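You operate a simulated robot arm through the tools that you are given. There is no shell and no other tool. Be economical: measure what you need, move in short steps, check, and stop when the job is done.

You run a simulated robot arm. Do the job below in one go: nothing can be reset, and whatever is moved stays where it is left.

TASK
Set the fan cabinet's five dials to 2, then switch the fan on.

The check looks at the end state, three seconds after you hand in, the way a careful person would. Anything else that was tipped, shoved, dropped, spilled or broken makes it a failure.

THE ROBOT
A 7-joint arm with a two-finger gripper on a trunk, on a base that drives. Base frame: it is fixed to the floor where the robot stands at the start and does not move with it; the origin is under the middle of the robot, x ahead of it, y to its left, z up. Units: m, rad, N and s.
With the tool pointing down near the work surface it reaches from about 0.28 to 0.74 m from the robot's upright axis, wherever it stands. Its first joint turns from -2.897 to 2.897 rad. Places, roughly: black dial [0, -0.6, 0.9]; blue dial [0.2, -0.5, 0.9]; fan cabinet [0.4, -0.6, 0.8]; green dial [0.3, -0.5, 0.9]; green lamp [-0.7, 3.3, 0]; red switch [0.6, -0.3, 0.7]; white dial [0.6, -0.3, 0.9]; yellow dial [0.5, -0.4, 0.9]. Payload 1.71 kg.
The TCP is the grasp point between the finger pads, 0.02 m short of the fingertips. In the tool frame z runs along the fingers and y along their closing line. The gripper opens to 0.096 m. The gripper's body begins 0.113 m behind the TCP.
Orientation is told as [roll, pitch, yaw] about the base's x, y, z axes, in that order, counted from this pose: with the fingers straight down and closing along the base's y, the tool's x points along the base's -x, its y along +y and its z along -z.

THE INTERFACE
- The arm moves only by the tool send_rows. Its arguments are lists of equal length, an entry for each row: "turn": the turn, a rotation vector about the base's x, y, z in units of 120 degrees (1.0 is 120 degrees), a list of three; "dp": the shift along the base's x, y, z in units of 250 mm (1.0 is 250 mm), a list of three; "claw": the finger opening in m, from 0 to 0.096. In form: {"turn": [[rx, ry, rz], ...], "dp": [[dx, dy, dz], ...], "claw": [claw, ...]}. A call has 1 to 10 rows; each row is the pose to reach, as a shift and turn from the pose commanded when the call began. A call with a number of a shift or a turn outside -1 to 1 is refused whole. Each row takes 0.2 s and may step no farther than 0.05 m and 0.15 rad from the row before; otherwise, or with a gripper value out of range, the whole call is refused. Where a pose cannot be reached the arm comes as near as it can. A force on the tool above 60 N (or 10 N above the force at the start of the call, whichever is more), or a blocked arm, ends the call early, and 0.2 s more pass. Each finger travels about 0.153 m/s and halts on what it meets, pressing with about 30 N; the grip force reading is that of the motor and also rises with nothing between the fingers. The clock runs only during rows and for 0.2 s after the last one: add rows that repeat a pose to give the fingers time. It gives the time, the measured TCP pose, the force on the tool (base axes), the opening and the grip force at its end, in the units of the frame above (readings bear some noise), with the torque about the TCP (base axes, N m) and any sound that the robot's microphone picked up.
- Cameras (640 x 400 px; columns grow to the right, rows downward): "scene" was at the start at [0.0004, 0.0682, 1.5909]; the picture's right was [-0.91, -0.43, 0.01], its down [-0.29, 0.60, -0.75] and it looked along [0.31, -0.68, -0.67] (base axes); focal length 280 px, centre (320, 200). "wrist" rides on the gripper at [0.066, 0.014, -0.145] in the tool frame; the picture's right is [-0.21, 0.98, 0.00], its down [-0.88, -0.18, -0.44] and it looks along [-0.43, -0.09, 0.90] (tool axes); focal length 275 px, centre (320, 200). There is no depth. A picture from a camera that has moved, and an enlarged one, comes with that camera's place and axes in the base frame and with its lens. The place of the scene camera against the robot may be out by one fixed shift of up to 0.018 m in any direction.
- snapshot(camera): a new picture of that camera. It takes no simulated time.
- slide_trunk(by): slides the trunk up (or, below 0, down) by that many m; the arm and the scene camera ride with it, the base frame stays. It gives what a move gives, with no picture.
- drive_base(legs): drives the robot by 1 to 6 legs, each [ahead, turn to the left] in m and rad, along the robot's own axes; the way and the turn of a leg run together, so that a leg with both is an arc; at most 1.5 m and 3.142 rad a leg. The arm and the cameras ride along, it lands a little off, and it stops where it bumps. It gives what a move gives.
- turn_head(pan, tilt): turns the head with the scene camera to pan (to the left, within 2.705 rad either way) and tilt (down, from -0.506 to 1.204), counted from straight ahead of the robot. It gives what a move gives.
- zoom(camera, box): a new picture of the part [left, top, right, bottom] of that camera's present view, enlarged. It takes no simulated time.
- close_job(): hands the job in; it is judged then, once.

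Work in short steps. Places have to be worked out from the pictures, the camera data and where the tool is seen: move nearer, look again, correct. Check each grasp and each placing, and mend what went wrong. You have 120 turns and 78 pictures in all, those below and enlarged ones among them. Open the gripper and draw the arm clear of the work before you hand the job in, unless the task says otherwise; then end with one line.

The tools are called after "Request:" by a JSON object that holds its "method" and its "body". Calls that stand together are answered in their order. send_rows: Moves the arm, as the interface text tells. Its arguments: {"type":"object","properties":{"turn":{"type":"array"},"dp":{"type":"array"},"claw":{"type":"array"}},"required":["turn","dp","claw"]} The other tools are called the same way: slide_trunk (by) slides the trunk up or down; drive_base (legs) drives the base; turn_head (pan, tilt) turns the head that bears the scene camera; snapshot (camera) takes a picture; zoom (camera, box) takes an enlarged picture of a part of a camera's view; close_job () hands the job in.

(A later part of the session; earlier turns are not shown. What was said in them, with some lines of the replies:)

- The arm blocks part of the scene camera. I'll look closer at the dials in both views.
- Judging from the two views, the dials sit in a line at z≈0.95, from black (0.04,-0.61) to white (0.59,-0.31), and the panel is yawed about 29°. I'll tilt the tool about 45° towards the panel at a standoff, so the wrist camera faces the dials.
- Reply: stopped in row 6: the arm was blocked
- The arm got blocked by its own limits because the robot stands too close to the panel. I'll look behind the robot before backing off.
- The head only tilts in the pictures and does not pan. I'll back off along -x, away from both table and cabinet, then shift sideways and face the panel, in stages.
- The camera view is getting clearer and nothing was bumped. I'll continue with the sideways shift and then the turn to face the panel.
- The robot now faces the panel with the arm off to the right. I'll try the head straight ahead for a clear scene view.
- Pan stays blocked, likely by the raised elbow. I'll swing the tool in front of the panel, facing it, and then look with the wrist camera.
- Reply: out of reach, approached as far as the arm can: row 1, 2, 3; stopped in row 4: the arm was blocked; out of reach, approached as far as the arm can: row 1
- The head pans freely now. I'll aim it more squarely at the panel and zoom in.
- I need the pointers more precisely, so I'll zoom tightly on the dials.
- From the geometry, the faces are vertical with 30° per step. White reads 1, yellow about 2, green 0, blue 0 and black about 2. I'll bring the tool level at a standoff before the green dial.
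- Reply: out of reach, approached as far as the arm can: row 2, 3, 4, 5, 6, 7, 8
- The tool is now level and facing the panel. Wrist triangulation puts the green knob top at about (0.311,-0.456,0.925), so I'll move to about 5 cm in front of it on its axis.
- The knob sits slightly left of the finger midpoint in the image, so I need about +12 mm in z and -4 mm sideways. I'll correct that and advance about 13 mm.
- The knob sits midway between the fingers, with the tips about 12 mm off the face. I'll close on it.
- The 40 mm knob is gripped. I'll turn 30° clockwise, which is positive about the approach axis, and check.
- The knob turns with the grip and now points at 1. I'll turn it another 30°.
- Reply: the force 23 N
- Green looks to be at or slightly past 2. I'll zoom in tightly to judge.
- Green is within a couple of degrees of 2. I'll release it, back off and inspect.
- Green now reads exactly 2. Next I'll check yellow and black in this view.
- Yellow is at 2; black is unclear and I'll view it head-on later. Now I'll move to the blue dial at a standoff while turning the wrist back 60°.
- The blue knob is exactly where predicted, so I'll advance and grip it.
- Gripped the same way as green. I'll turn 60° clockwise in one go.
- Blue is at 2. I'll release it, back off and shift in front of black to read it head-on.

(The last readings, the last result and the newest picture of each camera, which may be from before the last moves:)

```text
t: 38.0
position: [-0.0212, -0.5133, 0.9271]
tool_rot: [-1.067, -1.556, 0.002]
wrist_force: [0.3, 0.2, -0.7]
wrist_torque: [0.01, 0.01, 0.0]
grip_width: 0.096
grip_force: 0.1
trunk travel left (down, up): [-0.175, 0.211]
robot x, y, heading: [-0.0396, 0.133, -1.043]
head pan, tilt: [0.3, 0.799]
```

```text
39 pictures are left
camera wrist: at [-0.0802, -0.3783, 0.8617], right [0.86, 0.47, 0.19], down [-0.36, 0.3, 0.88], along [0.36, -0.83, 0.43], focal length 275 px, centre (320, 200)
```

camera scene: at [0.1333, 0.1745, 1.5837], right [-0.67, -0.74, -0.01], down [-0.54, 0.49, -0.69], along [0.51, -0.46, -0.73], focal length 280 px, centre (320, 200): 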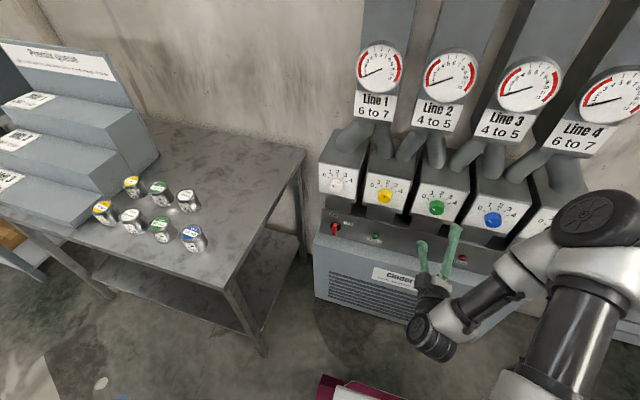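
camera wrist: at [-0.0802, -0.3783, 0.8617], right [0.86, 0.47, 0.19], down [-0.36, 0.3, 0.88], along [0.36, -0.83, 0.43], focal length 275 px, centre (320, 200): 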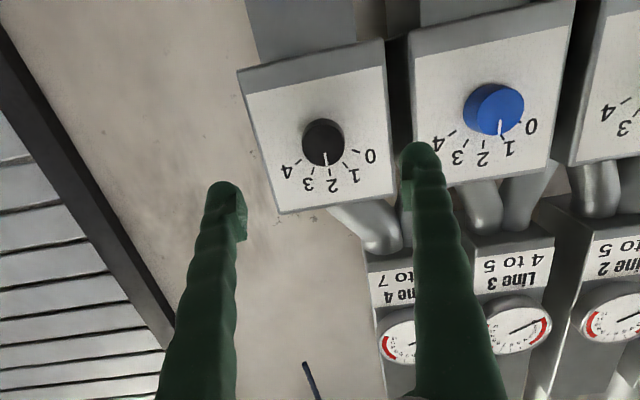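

Request:
{"method": "zoom", "body": {"camera": "wrist", "box": [260, 90, 388, 210]}}

Request:
{"method": "zoom", "body": {"camera": "wrist", "box": [430, 70, 558, 190]}}

```text
3.33 times, centred on (324, 150) of wrist
camera zoom: at [-0.0802, -0.3783, 0.8617], right [0.86, 0.47, 0.19], down [-0.36, 0.3, 0.88], along [0.36, -0.83, 0.43], focal length 918 px, centre (307, 367)
```

zoom: 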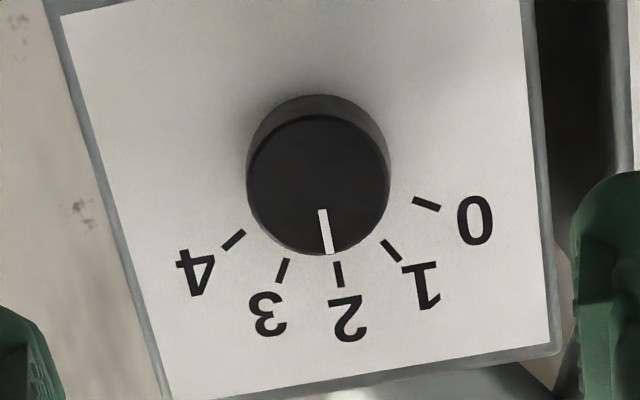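

```text
3.33 times, centred on (494, 130) of wrist
camera zoom: at [-0.0802, -0.3783, 0.8617], right [0.86, 0.47, 0.19], down [-0.36, 0.3, 0.88], along [0.36, -0.83, 0.43], focal length 918 px, centre (-260, 433)
```

zoom: 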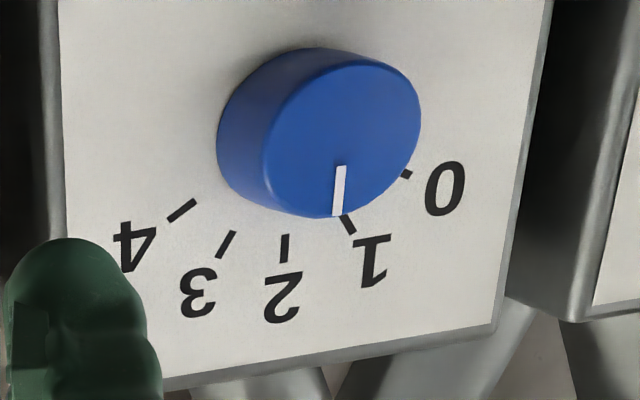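

Black is exactly at 2. Blue may be a few degrees past, so I'll check it from the scene camera.

Request:
{"method": "snapshot", "body": {"camera": "scene"}}

Request:
{"method": "zoom", "body": {"camera": "scene", "box": [468, 195, 516, 225]}}

```text
36 pictures are left
camera scene: at [0.1328, 0.1749, 1.5838], right [-0.67, -0.74, -0.01], down [-0.54, 0.49, -0.69], along [0.51, -0.46, -0.73], focal length 280 px, centre (320, 200)
```

scene: 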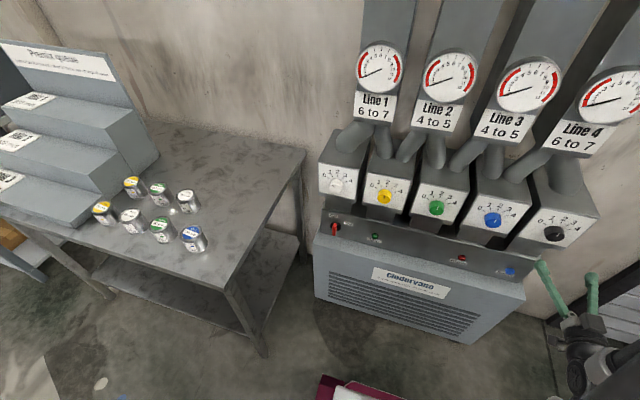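

```text
13.33 times, centred on (492, 210) of scene
camera zoom: at [0.1328, 0.1749, 1.5838], right [-0.67, -0.74, -0.01], down [-0.54, 0.49, -0.69], along [0.51, -0.46, -0.73], focal length 3728 px, centre (-1973, 67)
```

zoom: 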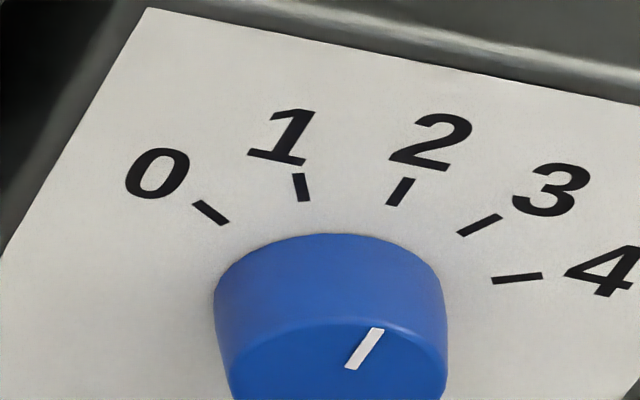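

Blue, green, yellow and black are all at 2. Only white remains (1→2), so I'll travel along the panel to it at a standoff, turning the wrist back 30°.

Request:
{"method": "send_rows", "body": {"turn": [[-0.0242, 0.0438, 0], [-0.0484, 0.0876, 0], [-0.0725, 0.1314, 0], [-0.0966, 0.1752, 0], [-0.1208, 0.2189, 0]], "dp": [[0.149, 0.08, 0], [0.298, 0.16, 0], [0.447, 0.24, 0], [0.596, 0.32, 0], [0.745, 0.399, 0]], "claw": [0.096, 0.096, 0.096, 0.096, 0.096]}}

Request:
{"method": "send_rows", "body": {"turn": [[0, 0, 0], [0, 0, 0], [0, 0, 0], [0, 0, 0], [0, 0, 0]], "dp": [[0.149, 0.08, 0], [0.298, 0.16, 0], [0.447, 0.24, 0], [0.596, 0.32, 0], [0.745, 0.399, 0]], "claw": [0.096, 0.096, 0.096, 0.096, 0.096]}}

Request:
{"method": "send_rows", "body": {"turn": [[0, 0, 0], [0, 0, 0], [0, 0, 0], [0, 0, 0], [0, 0, 0]], "dp": [[0.149, 0.08, 0], [0.298, 0.16, 0], [0.447, 0.24, 0], [0.596, 0.32, 0], [0.745, 0.399, 0]], "claw": [0.096, 0.096, 0.096, 0.096, 0.096]}}

Request:
{"method": "snapshot", "body": {"camera": "wrist"}}

```text
t: 39.2
position: [0.1653, -0.4133, 0.928]
tool_rot: [-1.559, -1.031, 0.493]
wrist_force: [-0.4, -0.8, -0.1]
wrist_torque: [0.03, -0.02, 0.05]
grip_width: 0.0961
grip_force: 0.2
trunk travel left (down, up): [-0.175, 0.211]
robot x, y, heading: [-0.0397, 0.1319, -1.035]
head pan, tilt: [0.3, 0.799]
```

```text
t: 40.4
position: [0.3523, -0.3107, 0.9301]
tool_rot: [-1.561, -1.032, 0.492]
wrist_force: [-0.2, -0.3, 0.2]
wrist_torque: [0.03, -0.02, -0.02]
grip_width: 0.0955
grip_force: 0.1
trunk travel left (down, up): [-0.175, 0.211]
robot x, y, heading: [-0.0412, 0.1348, -1.039]
head pan, tilt: [0.3, 0.799]
```

```text
t: 41.6
position: [0.5386, -0.2132, 0.927]
tool_rot: [-1.561, -1.035, 0.491]
wrist_force: [0.5, 0.2, -0.1]
wrist_torque: [0.02, -0.02, -0.01]
grip_width: 0.096
grip_force: 0.0
trunk travel left (down, up): [-0.175, 0.211]
robot x, y, heading: [-0.0423, 0.1332, -1.034]
head pan, tilt: [0.3, 0.799]
```

```text
34 pictures are left
camera wrist: at [0.4498, -0.0952, 0.8639], right [0.83, 0.46, -0.32], down [0.04, 0.52, 0.85], along [0.56, -0.72, 0.42], focal length 275 px, centre (320, 200)
```

wrist: 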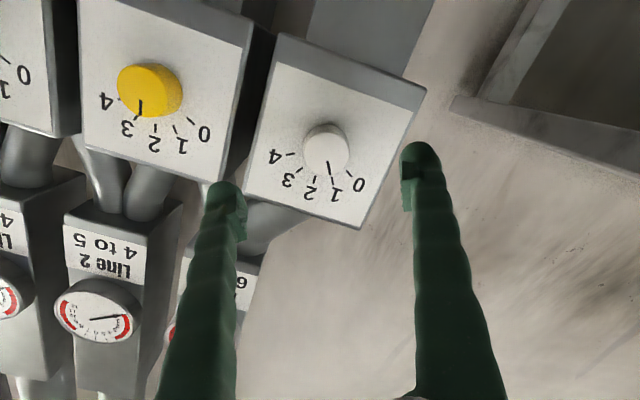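

The white knob is seen about 6 mm from the prediction, so I'll correct for that, advance and grip.

Request:
{"method": "send_rows", "body": {"turn": [[0, 0, 0], [0, 0, 0], [0, 0, 0], [0, 0, 0], [0, 0, 0], [0, 0, 0]], "dp": [[0.06, -0.1, -0.003], [0.12, -0.2, -0.006], [0.194, -0.307, -0.01], [0.194, -0.307, -0.01], [0.194, -0.307, -0.01], [0.194, -0.307, -0.01]], "claw": [0.096, 0.096, 0.096, 0.06, 0.03, 0.03]}}

Request:
{"method": "snapshot", "body": {"camera": "wrist"}}

```text
t: 43.0
position: [0.5852, -0.2914, 0.9235]
tool_rot: [-1.561, -1.034, 0.494]
wrist_force: [2.9, 2.5, 0.0]
wrist_torque: [-0.09, 0.01, 0.13]
grip_width: 0.0406
grip_force: 34.4
trunk travel left (down, up): [-0.175, 0.211]
robot x, y, heading: [-0.0416, 0.1319, -1.036]
head pan, tilt: [0.3, 0.799]
```

```text
33 pictures are left
camera wrist: at [0.4968, -0.1726, 0.8617], right [0.83, 0.46, -0.32], down [0.04, 0.53, 0.85], along [0.56, -0.72, 0.42], focal length 275 px, centre (320, 200)
```

wrist: 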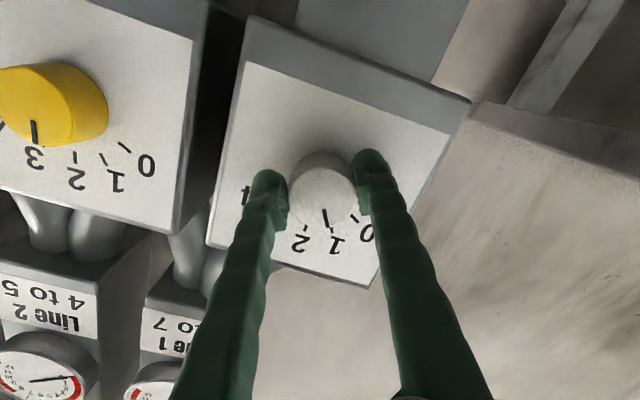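

The white knob is gripped and points at 1. I'll turn it 30° clockwise.

Request:
{"method": "send_rows", "body": {"turn": [[0.0302, -0.0547, 0], [0.0604, -0.1094, 0], [0.0906, -0.1641, 0], [0.1208, -0.2189, 0], [0.1208, -0.2189, 0]], "dp": [[0, 0, 0], [0, 0, 0], [0, 0, 0], [0, 0, 0], [0, 0, 0]], "claw": [0.03, 0.03, 0.03, 0.03, 0.03]}}

Request:
{"method": "zoom", "body": {"camera": "wrist", "box": [280, 140, 376, 260]}}

```text
t: 44.2
position: [0.5887, -0.2904, 0.9235]
tool_rot: [-0.995, -1.555, -0.069]
wrist_force: [11.4, 7.3, -7.4]
wrist_torque: [0.07, 0.13, 0.33]
grip_width: 0.0407
grip_force: 34.5
trunk travel left (down, up): [-0.175, 0.211]
robot x, y, heading: [-0.0409, 0.1311, -1.036]
head pan, tilt: [0.3, 0.799]
```

```text
3.33 times, centred on (328, 200) of wrist
camera zoom: at [0.5291, -0.1545, 0.8589], right [0.86, 0.48, 0.19], down [-0.36, 0.3, 0.88], along [0.36, -0.83, 0.43], focal length 918 px, centre (293, 200)
```

zoom: 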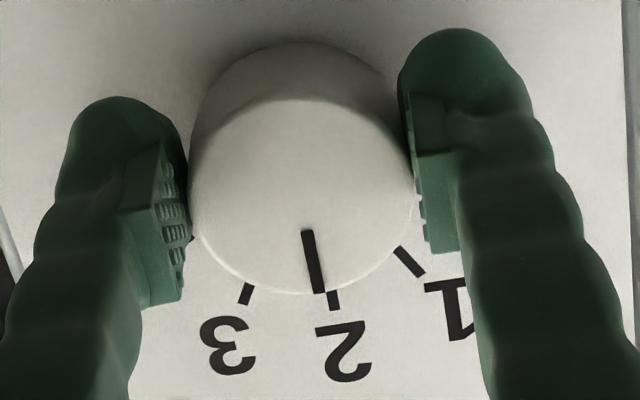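

White is at 2. I'll release it, back off and check it, and look at the switch.

Request:
{"method": "send_rows", "body": {"turn": [[0, 0, 0], [0, 0, 0], [0, 0, 0], [0, 0, 0], [0, 0, 0], [0, 0, 0]], "dp": [[0, 0, 0], [0, 0, 0], [-0.065, 0.117, 0], [-0.13, 0.234, 0], [-0.194, 0.35, 0], [-0.25, 0.45, 0.0]], "claw": [0.07, 0.07, 0.08, 0.096, 0.096, 0.096]}}

Request:
{"method": "zoom", "body": {"camera": "scene", "box": [310, 155, 410, 217]}}

Request:
{"method": "zoom", "body": {"camera": "scene", "box": [315, 205, 395, 255]}}

Request:
{"method": "snapshot", "body": {"camera": "wrist"}}

```text
t: 45.6
position: [0.5247, -0.1768, 0.9264]
tool_rot: [-1.134, -1.556, 0.067]
wrist_force: [-0.2, 0.3, 0.0]
wrist_torque: [-0.02, 0.01, 0.0]
grip_width: 0.0961
grip_force: 0.1
trunk travel left (down, up): [-0.175, 0.211]
robot x, y, heading: [-0.0413, 0.1279, -1.038]
head pan, tilt: [0.3, 0.799]
```

```text
6.40 times, centred on (360, 186) of scene
camera zoom: at [0.1333, 0.1756, 1.5838], right [-0.67, -0.74, 0.0], down [-0.54, 0.49, -0.69], along [0.51, -0.46, -0.73], focal length 1790 px, centre (64, 290)
```

zoom: 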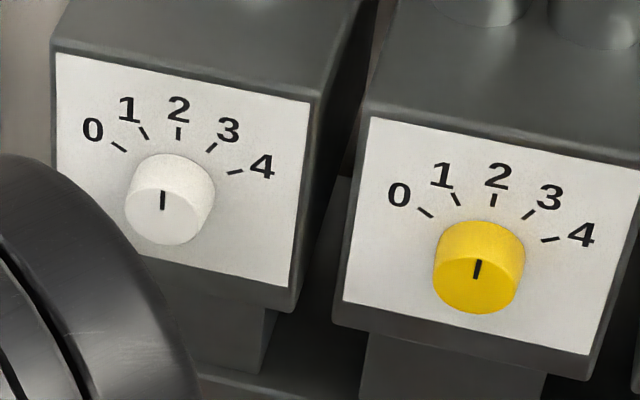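

```text
8.00 times, centred on (355, 230) of scene
camera zoom: at [0.1333, 0.1756, 1.5838], right [-0.67, -0.74, 0.0], down [-0.54, 0.49, -0.69], along [0.51, -0.46, -0.73], focal length 2237 px, centre (40, -40)
```

zoom: 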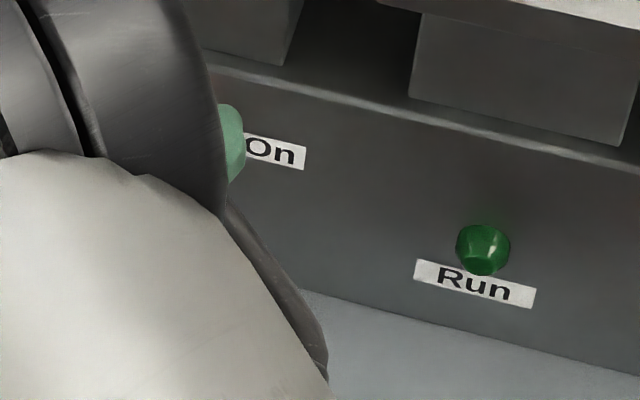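

```text
29 pictures are left
camera wrist: at [0.465, -0.0423, 0.8609], right [0.86, 0.47, 0.19], down [-0.36, 0.3, 0.88], along [0.36, -0.83, 0.43], focal length 275 px, centre (320, 200)
```

wrist: 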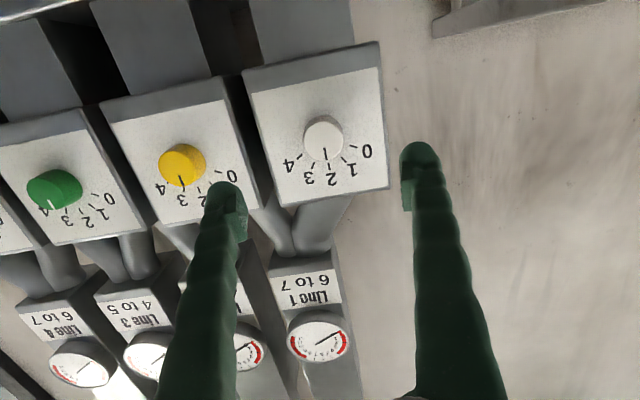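

White and yellow both read 2, so all five dials are done. The switch is about 0.2 m lower, so I'll lower the trunk for a wrist view of it.

Request:
{"method": "slide_trunk", "body": {"by": -0.15}}

Request:
{"method": "snapshot", "body": {"camera": "wrist"}}

```text
t: 47.3
position: [0.5238, -0.178, 0.775]
tool_rot: [-1.136, -1.557, 0.069]
wrist_force: [0.4, 0.0, -0.1]
wrist_torque: [-0.01, -0.04, 0.0]
grip_width: 0.0958
grip_force: 0.1
trunk travel left (down, up): [-0.025, 0.361]
robot x, y, heading: [-0.0394, 0.1327, -1.042]
head pan, tilt: [0.3, 0.799]
```

```text
28 pictures are left
camera wrist: at [0.4651, -0.0431, 0.7101], right [0.86, 0.47, 0.19], down [-0.36, 0.3, 0.88], along [0.36, -0.83, 0.43], focal length 275 px, centre (320, 200)
```

wrist: 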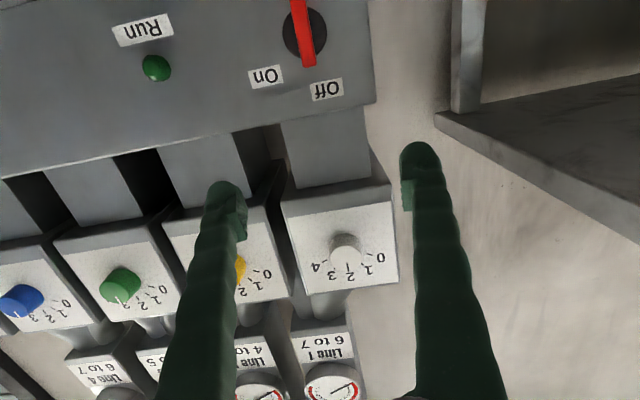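

The switch is a red paddle on a black disc. It points up (Off), with On to the upper right, at about (0.594,-0.299,0.684). I'll lower the tool onto its axis at a standoff for a close look.

Request:
{"method": "send_rows", "body": {"turn": [[0, 0, 0], [0, 0, 0], [0, 0, 0]], "dp": [[0.004, 0.002, -0.12], [0.008, 0.004, -0.24], [0.01, 0.005, -0.36]], "claw": [0.096, 0.096, 0.096]}}

Request:
{"method": "snapshot", "body": {"camera": "wrist"}}

Request:
{"method": "zoom", "body": {"camera": "wrist", "box": [240, 60, 400, 190]}}

Request:
{"method": "snapshot", "body": {"camera": "scene"}}

```text
t: 48.1
position: [0.5272, -0.177, 0.6853]
tool_rot: [-1.162, -1.557, 0.095]
wrist_force: [0.2, 0.5, 0.0]
wrist_torque: [0.05, 0.03, 0.04]
grip_width: 0.0959
grip_force: 0.1
trunk travel left (down, up): [-0.025, 0.361]
robot x, y, heading: [-0.0412, 0.1335, -1.039]
head pan, tilt: [0.3, 0.799]
```

```text
27 pictures are left
camera wrist: at [0.4673, -0.0412, 0.6204], right [0.86, 0.47, 0.19], down [-0.36, 0.3, 0.88], along [0.36, -0.83, 0.43], focal length 275 px, centre (320, 200)
```

wrist: 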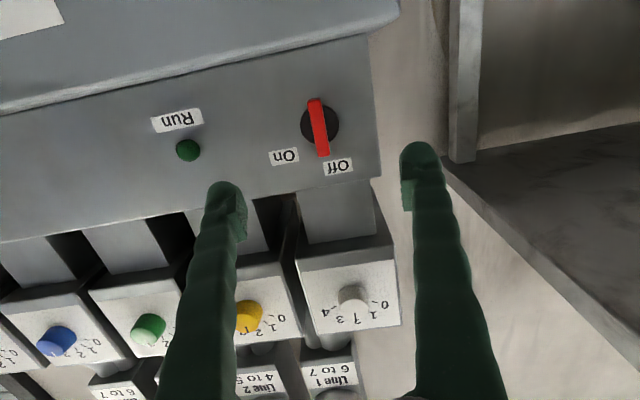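

```text
3.08 times, centred on (320, 125) of wrist
camera zoom: at [0.4673, -0.0412, 0.6204], right [0.86, 0.47, 0.19], down [-0.36, 0.3, 0.88], along [0.36, -0.83, 0.43], focal length 847 px, centre (320, 431)
```

zoom: 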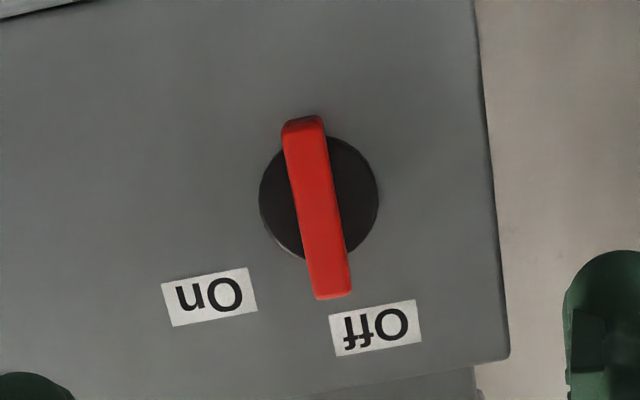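

```text
25 pictures are left
camera scene: at [0.1321, 0.1772, 1.4329], right [-0.67, -0.74, 0.0], down [-0.54, 0.49, -0.69], along [0.51, -0.46, -0.73], focal length 280 px, centre (320, 200)
```

scene: 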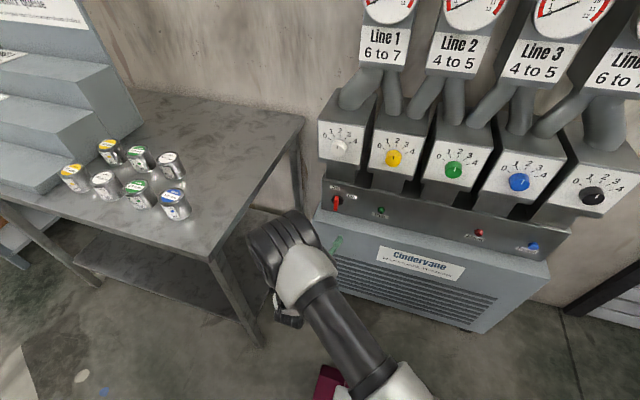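

The paddle is about 13 mm wide and 55 mm long, and the tool axis is aligned with it. I'll advance 0.10 m and look again before gripping.

Request:
{"method": "send_rows", "body": {"turn": [[0, 0, 0], [0, 0, 0], [0, 0, 0]], "dp": [[0.065, -0.117, -0.01], [0.13, -0.234, -0.02], [0.194, -0.35, -0.024]], "claw": [0.08, 0.06, 0.06]}}

Request:
{"method": "snapshot", "body": {"camera": "wrist"}}

Request:
{"method": "zoom", "body": {"camera": "scene", "box": [305, 170, 385, 220]}}

```text
t: 48.9
position: [0.5744, -0.2648, 0.6793]
tool_rot: [-1.138, -1.554, 0.076]
wrist_force: [0.1, -0.8, 0.1]
wrist_torque: [-0.01, -0.02, -0.02]
grip_width: 0.06
grip_force: 0.1
trunk travel left (down, up): [-0.025, 0.361]
robot x, y, heading: [-0.041, 0.132, -1.043]
head pan, tilt: [0.3, 0.799]
```

```text
24 pictures are left
camera wrist: at [0.5152, -0.1298, 0.6145], right [0.86, 0.47, 0.19], down [-0.36, 0.3, 0.88], along [0.36, -0.83, 0.43], focal length 275 px, centre (320, 200)
```

wrist: 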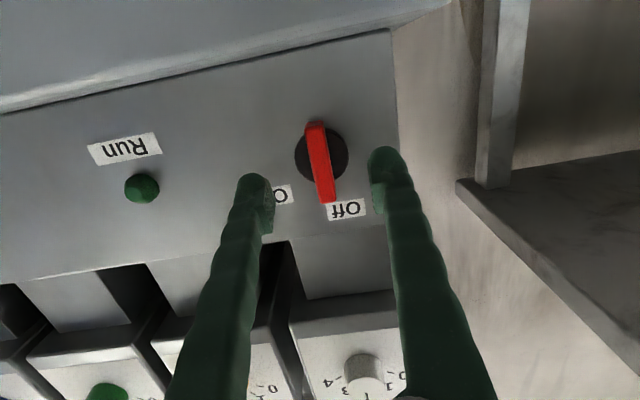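

```text
8.00 times, centred on (345, 195) of scene
camera zoom: at [0.1321, 0.1773, 1.4329], right [-0.67, -0.74, 0.0], down [-0.54, 0.49, -0.69], along [0.51, -0.46, -0.73], focal length 2237 px, centre (120, 240)
```

zoom: 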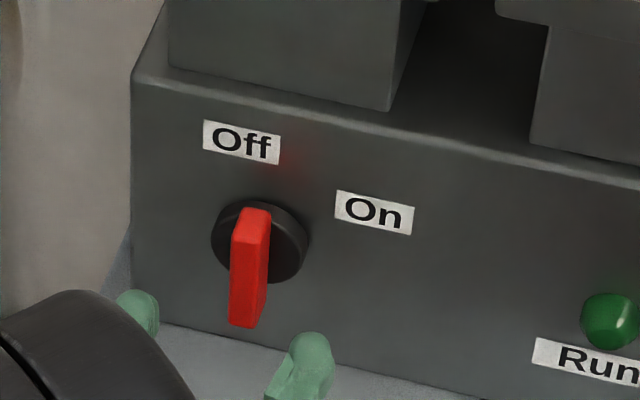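

The paddle stands about 3 cm proud and is centred between the fingers. I'll advance 38 mm and close on it.

Request:
{"method": "send_rows", "body": {"turn": [[0, 0, 0], [0, 0, 0], [0, 0, 0], [0, 0, 0], [0, 0, 0]], "dp": [[0.037, -0.066, 0], [0.074, -0.133, 0], [0.074, -0.133, 0], [0.074, -0.133, 0], [0.074, -0.133, 0]], "claw": [0.06, 0.06, 0.03, 0.005, 0.005]}}

Request:
{"method": "snapshot", "body": {"camera": "wrist"}}

```text
t: 50.1
position: [0.5933, -0.2981, 0.6799]
tool_rot: [-1.14, -1.558, 0.073]
wrist_force: [-2.2, -1.1, 0.7]
wrist_torque: [0.07, -0.04, -0.01]
grip_width: 0.0133
grip_force: 35.5
trunk travel left (down, up): [-0.025, 0.361]
robot x, y, heading: [-0.0413, 0.1323, -1.038]
head pan, tilt: [0.3, 0.799]
```

```text
22 pictures are left
camera wrist: at [0.5345, -0.1625, 0.6148], right [0.86, 0.47, 0.19], down [-0.36, 0.3, 0.88], along [0.36, -0.83, 0.43], focal length 275 px, centre (320, 200)
```

wrist: 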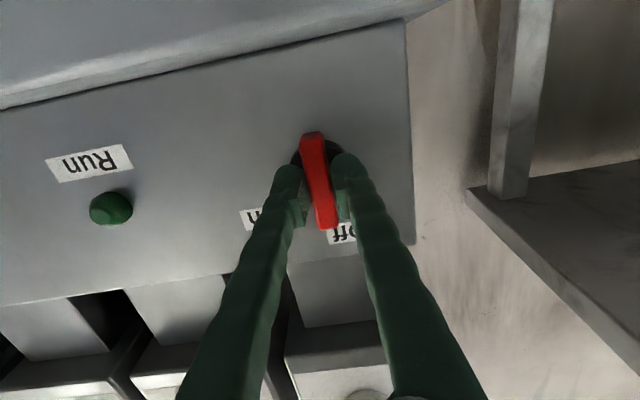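

The paddle is gripped (13 mm). I'll turn it clockwise about 30° first and check.

Request:
{"method": "send_rows", "body": {"turn": [[0.0302, -0.0547, 0], [0.0604, -0.1094, 0], [0.0906, -0.1641, 0], [0.1208, -0.2189, 0]], "dp": [[0, 0, 0], [0, 0, 0], [0, 0, 0], [0, 0, 0]], "claw": [0.005, 0.005, 0.005, 0.005]}}

Request:
{"method": "snapshot", "body": {"camera": "wrist"}}

Request:
{"method": "zoom", "body": {"camera": "scene", "box": [305, 170, 401, 230]}}

```text
t: 51.1
position: [0.594, -0.2973, 0.6801]
tool_rot: [1.564, -1.057, -2.631]
wrist_force: [-2.1, -4.3, 7.9]
wrist_torque: [0.43, 0.3, 0.25]
grip_width: 0.0128
grip_force: 34.9
trunk travel left (down, up): [-0.025, 0.361]
robot x, y, heading: [-0.043, 0.1366, -1.038]
head pan, tilt: [0.3, 0.799]
```

```text
21 pictures are left
camera wrist: at [0.5618, -0.1476, 0.6298], right [0.66, 0.36, 0.66], down [-0.73, 0.1, 0.67], along [0.18, -0.93, 0.33], focal length 275 px, centre (320, 200)
```

wrist: 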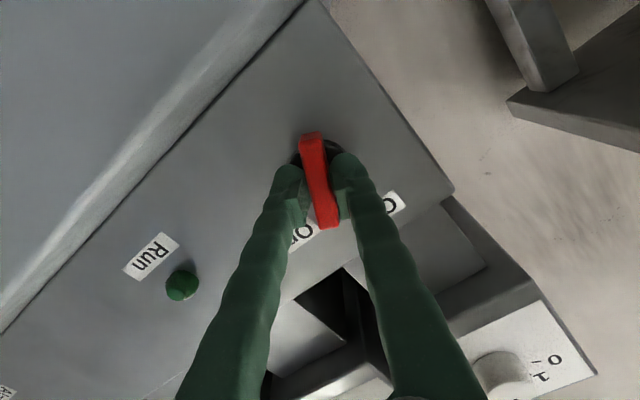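

```text
6.67 times, centred on (353, 200) of scene
camera zoom: at [0.1315, 0.1772, 1.433], right [-0.67, -0.74, -0.01], down [-0.54, 0.49, -0.69], along [0.51, -0.46, -0.73], focal length 1864 px, centre (100, 200)
```

zoom: 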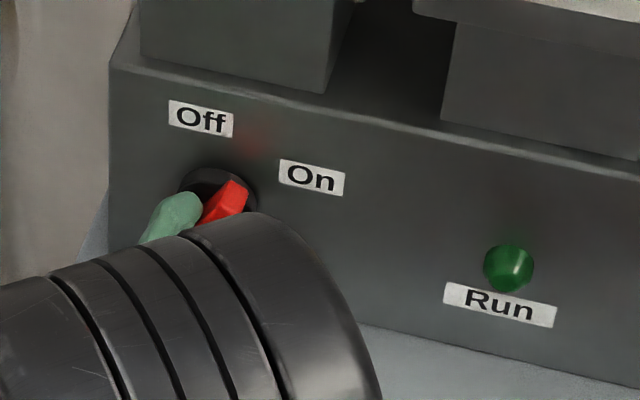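

It rotates with the grip but Run is not lit yet. I'll turn it another 30°.

Request:
{"method": "send_rows", "body": {"turn": [[0.0302, -0.0547, 0], [0.0604, -0.1094, 0], [0.0906, -0.1641, 0], [0.1208, -0.2189, 0]], "dp": [[0, 0, 0], [0, 0, 0], [0, 0, 0], [0, 0, 0]], "claw": [0.005, 0.005, 0.005, 0.005]}}

Request:
{"method": "snapshot", "body": {"camera": "wrist"}}

Request:
{"method": "zoom", "body": {"camera": "scene", "box": [305, 170, 401, 230]}}

```text
t: 52.1
position: [0.595, -0.2972, 0.68]
tool_rot: [1.567, -0.534, -2.632]
wrist_force: [0.4, -4.3, 10.7]
wrist_torque: [-0.04, -0.01, 0.17]
grip_width: 0.0132
grip_force: 35.0
trunk travel left (down, up): [-0.025, 0.361]
robot x, y, heading: [-0.0398, 0.1328, -1.039]
head pan, tilt: [0.3, 0.799]
```

```text
19 pictures are left
camera wrist: at [0.5783, -0.1384, 0.6583], right [0.28, 0.15, 0.95], down [-0.96, -0.03, 0.29], along [0.07, -0.99, 0.14], focal length 275 px, centre (320, 200)
```

wrist: 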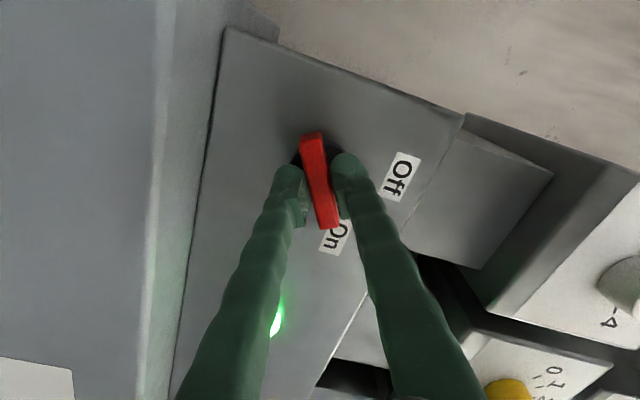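

```text
6.67 times, centred on (353, 200) of scene
camera zoom: at [0.1313, 0.1775, 1.4331], right [-0.67, -0.74, -0.01], down [-0.54, 0.49, -0.69], along [0.51, -0.46, -0.73], focal length 1864 px, centre (100, 200)
```

zoom: 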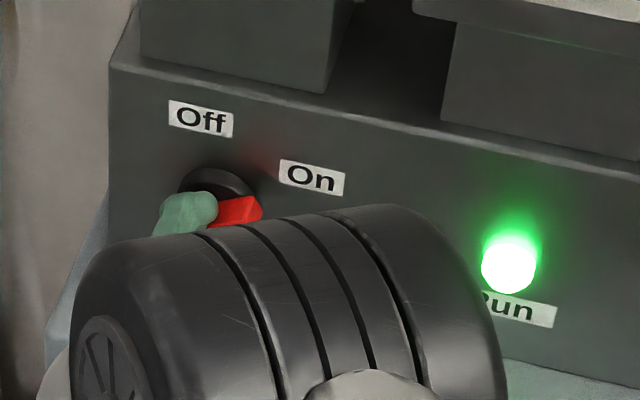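

The Run lamp is lit. I'll open only slightly because the ledge is close below, then back straight out.

Request:
{"method": "send_rows", "body": {"turn": [[0, 0, 0], [0, 0, 0], [0, 0, 0], [0, 0, 0], [0, 0, 0], [0, 0, 0]], "dp": [[0, 0, 0], [0, 0, 0], [-0.065, 0.117, 0], [-0.13, 0.234, 0], [-0.194, 0.35, 0], [-0.25, 0.45, 0]], "claw": [0.03, 0.03, 0.03, 0.03, 0.03, 0.03]}}

Request:
{"method": "slide_trunk", "body": {"by": 0.15}}

Request:
{"method": "snapshot", "body": {"camera": "wrist"}}

Request:
{"method": "snapshot", "body": {"camera": "scene"}}

```text
t: 53.5
position: [0.5316, -0.1855, 0.6782]
tool_rot: [1.567, -0.535, -2.631]
wrist_force: [0.7, -0.6, 0.6]
wrist_torque: [-0.02, -0.01, 0.02]
grip_width: 0.0299
grip_force: 0.1
trunk travel left (down, up): [-0.025, 0.361]
robot x, y, heading: [-0.0408, 0.1334, -1.038]
head pan, tilt: [0.3, 0.799]
```

```text
t: 55.3
position: [0.5311, -0.1843, 0.8292]
tool_rot: [1.567, -0.535, -2.629]
wrist_force: [-1.1, 0.6, 0.5]
wrist_torque: [-0.02, 0.0, -0.02]
grip_width: 0.0301
grip_force: 0.0
trunk travel left (down, up): [-0.175, 0.211]
robot x, y, heading: [-0.0392, 0.1358, -1.042]
head pan, tilt: [0.3, 0.799]
```

```text
17 pictures are left
camera wrist: at [0.5158, -0.0259, 0.808], right [0.28, 0.15, 0.95], down [-0.96, -0.03, 0.29], along [0.07, -0.99, 0.14], focal length 275 px, centre (320, 200)
```

wrist: 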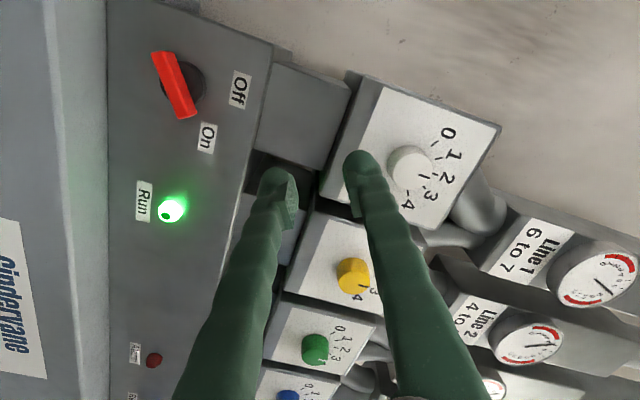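

```text
16 pictures are left
camera scene: at [0.1335, 0.175, 1.5838], right [-0.67, -0.74, 0.0], down [-0.54, 0.49, -0.69], along [0.51, -0.46, -0.73], focal length 280 px, centre (320, 200)
```

scene: 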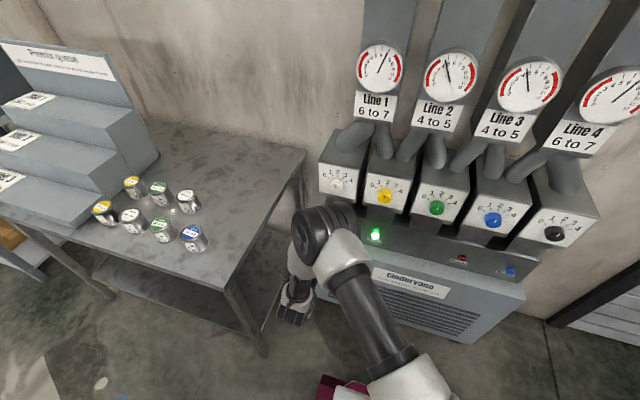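

The fan is running and the gauges have risen. I'll open the gripper, draw further away and do a final check of the dials, gauges and alarm lamp.

Request:
{"method": "send_rows", "body": {"turn": [[0, 0, 0], [0, 0, 0], [0, 0, 0], [0, 0, 0]], "dp": [[-0.08, 0.05, 0.08], [-0.16, 0.1, 0.16], [-0.22, 0.13, 0.22], [-0.22, 0.13, 0.22]], "claw": [0.06, 0.096, 0.096, 0.096]}}

Request:
{"method": "zoom", "body": {"camera": "scene", "box": [300, 150, 608, 290]}}

Request:
{"method": "zoom", "body": {"camera": "scene", "box": [340, 30, 640, 150]}}

```text
t: 56.3
position: [0.4769, -0.1535, 0.8829]
tool_rot: [1.567, -0.537, -2.629]
wrist_force: [-0.1, 0.0, 0.6]
wrist_torque: [0.01, 0.0, 0.02]
grip_width: 0.0959
grip_force: 0.1
trunk travel left (down, up): [-0.175, 0.211]
robot x, y, heading: [-0.0401, 0.1313, -1.037]
head pan, tilt: [0.3, 0.799]
```

```text
2.08 times, centred on (454, 220) of scene
camera zoom: at [0.1333, 0.1751, 1.5838], right [-0.67, -0.74, 0.0], down [-0.54, 0.49, -0.69], along [0.51, -0.46, -0.73], focal length 581 px, centre (42, 158)
```

zoom: 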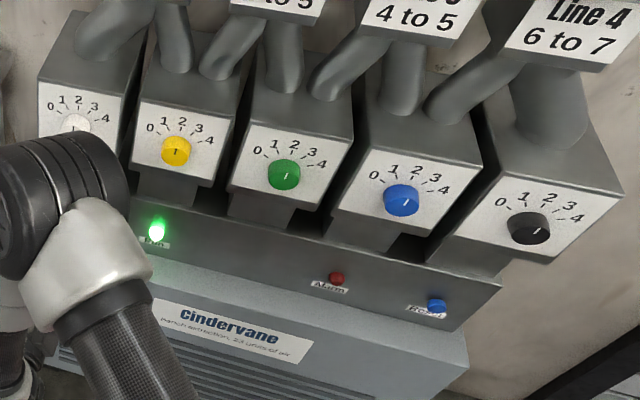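

```text
2.13 times, centred on (490, 90) of scene
camera zoom: at [0.1333, 0.1751, 1.5838], right [-0.67, -0.74, 0.0], down [-0.54, 0.49, -0.69], along [0.51, -0.46, -0.73], focal length 596 px, centre (-43, 435)
```

zoom: 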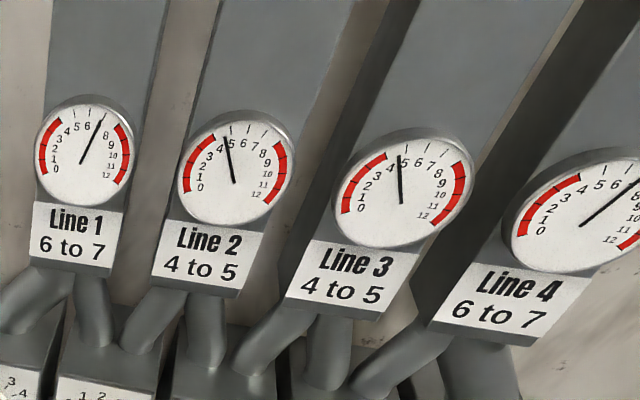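

All dials read 2, Run is lit and there is no alarm. I'll take one last look at the gauges and switch for stability.

Request:
{"method": "send_rows", "body": {"turn": [[0, 0, 0], [0, 0, 0], [0, 0, 0], [0, 0, 0], [0, 0, 0], [0, 0, 0], [0, 0, 0], [0, 0, 0], [0, 0, 0], [0, 0, 0]], "dp": [[-0.08, 0.05, 0.0], [-0.16, 0.1, 0.0], [-0.24, 0.12, 0.0], [-0.32, 0.12, 0], [-0.32, 0.12, 0], [-0.32, 0.12, 0], [-0.32, 0.12, 0], [-0.32, 0.12, 0], [-0.32, 0.12, 0], [-0.32, 0.12, 0]], "claw": [0.096, 0.096, 0.096, 0.096, 0.096, 0.096, 0.096, 0.096, 0.096, 0.096]}}

Request:
{"method": "zoom", "body": {"camera": "scene", "box": [570, 60, 640, 130]}}

Request:
{"method": "snapshot", "body": {"camera": "scene"}}

Request:
{"method": "snapshot", "body": {"camera": "wrist"}}

```text
t: 58.5
position: [0.3975, -0.1242, 0.8838]
tool_rot: [1.567, -0.535, -2.63]
wrist_force: [-0.3, 0.8, -0.5]
wrist_torque: [0.01, 0.02, -0.02]
grip_width: 0.0958
grip_force: 0.1
trunk travel left (down, up): [-0.175, 0.211]
robot x, y, heading: [-0.0389, 0.135, -1.036]
head pan, tilt: [0.3, 0.799]
```

```text
5.71 times, centred on (605, 95) of scene
camera zoom: at [0.1334, 0.1751, 1.5838], right [-0.67, -0.74, 0.0], down [-0.54, 0.49, -0.69], along [0.51, -0.46, -0.73], focal length 1598 px, centre (-1309, 800)
```

zoom: 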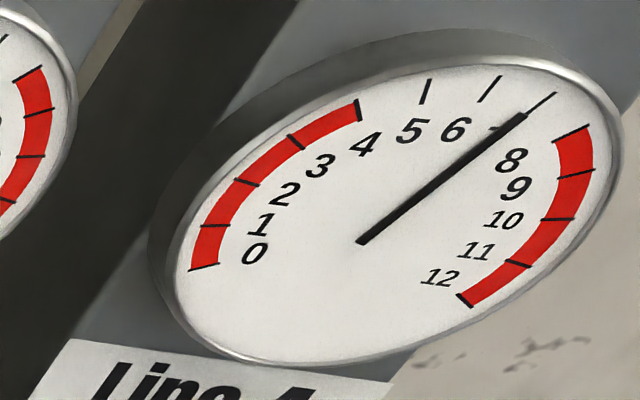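

```text
12 pictures are left
camera scene: at [0.1334, 0.1751, 1.5838], right [-0.67, -0.74, 0.0], down [-0.54, 0.49, -0.69], along [0.51, -0.46, -0.73], focal length 280 px, centre (320, 200)
```

scene: 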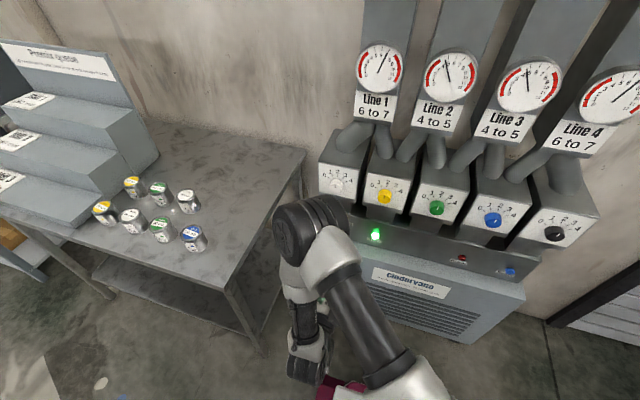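

```text
11 pictures are left
camera wrist: at [0.3822, 0.0356, 0.8627], right [0.28, 0.15, 0.95], down [-0.96, -0.03, 0.29], along [0.07, -0.99, 0.14], focal length 275 px, centre (320, 200)
```

wrist: 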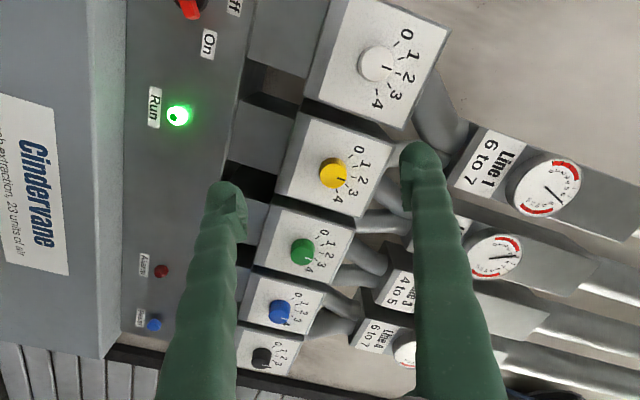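

All five dials are at 2, the Run lamp is lit with no alarm, and Line 4's gauge reads 7. The arm is clear and the gripper open, so I'm handing in.

Request:
{"method": "close_job", "body": {}}

```text
The job is handed in.
```

All five fan cabinet dials are set to 2 and the fan is switched on: the Run lamp is lit, the alarm lamp is off, and the arm is clear with the gripper open.
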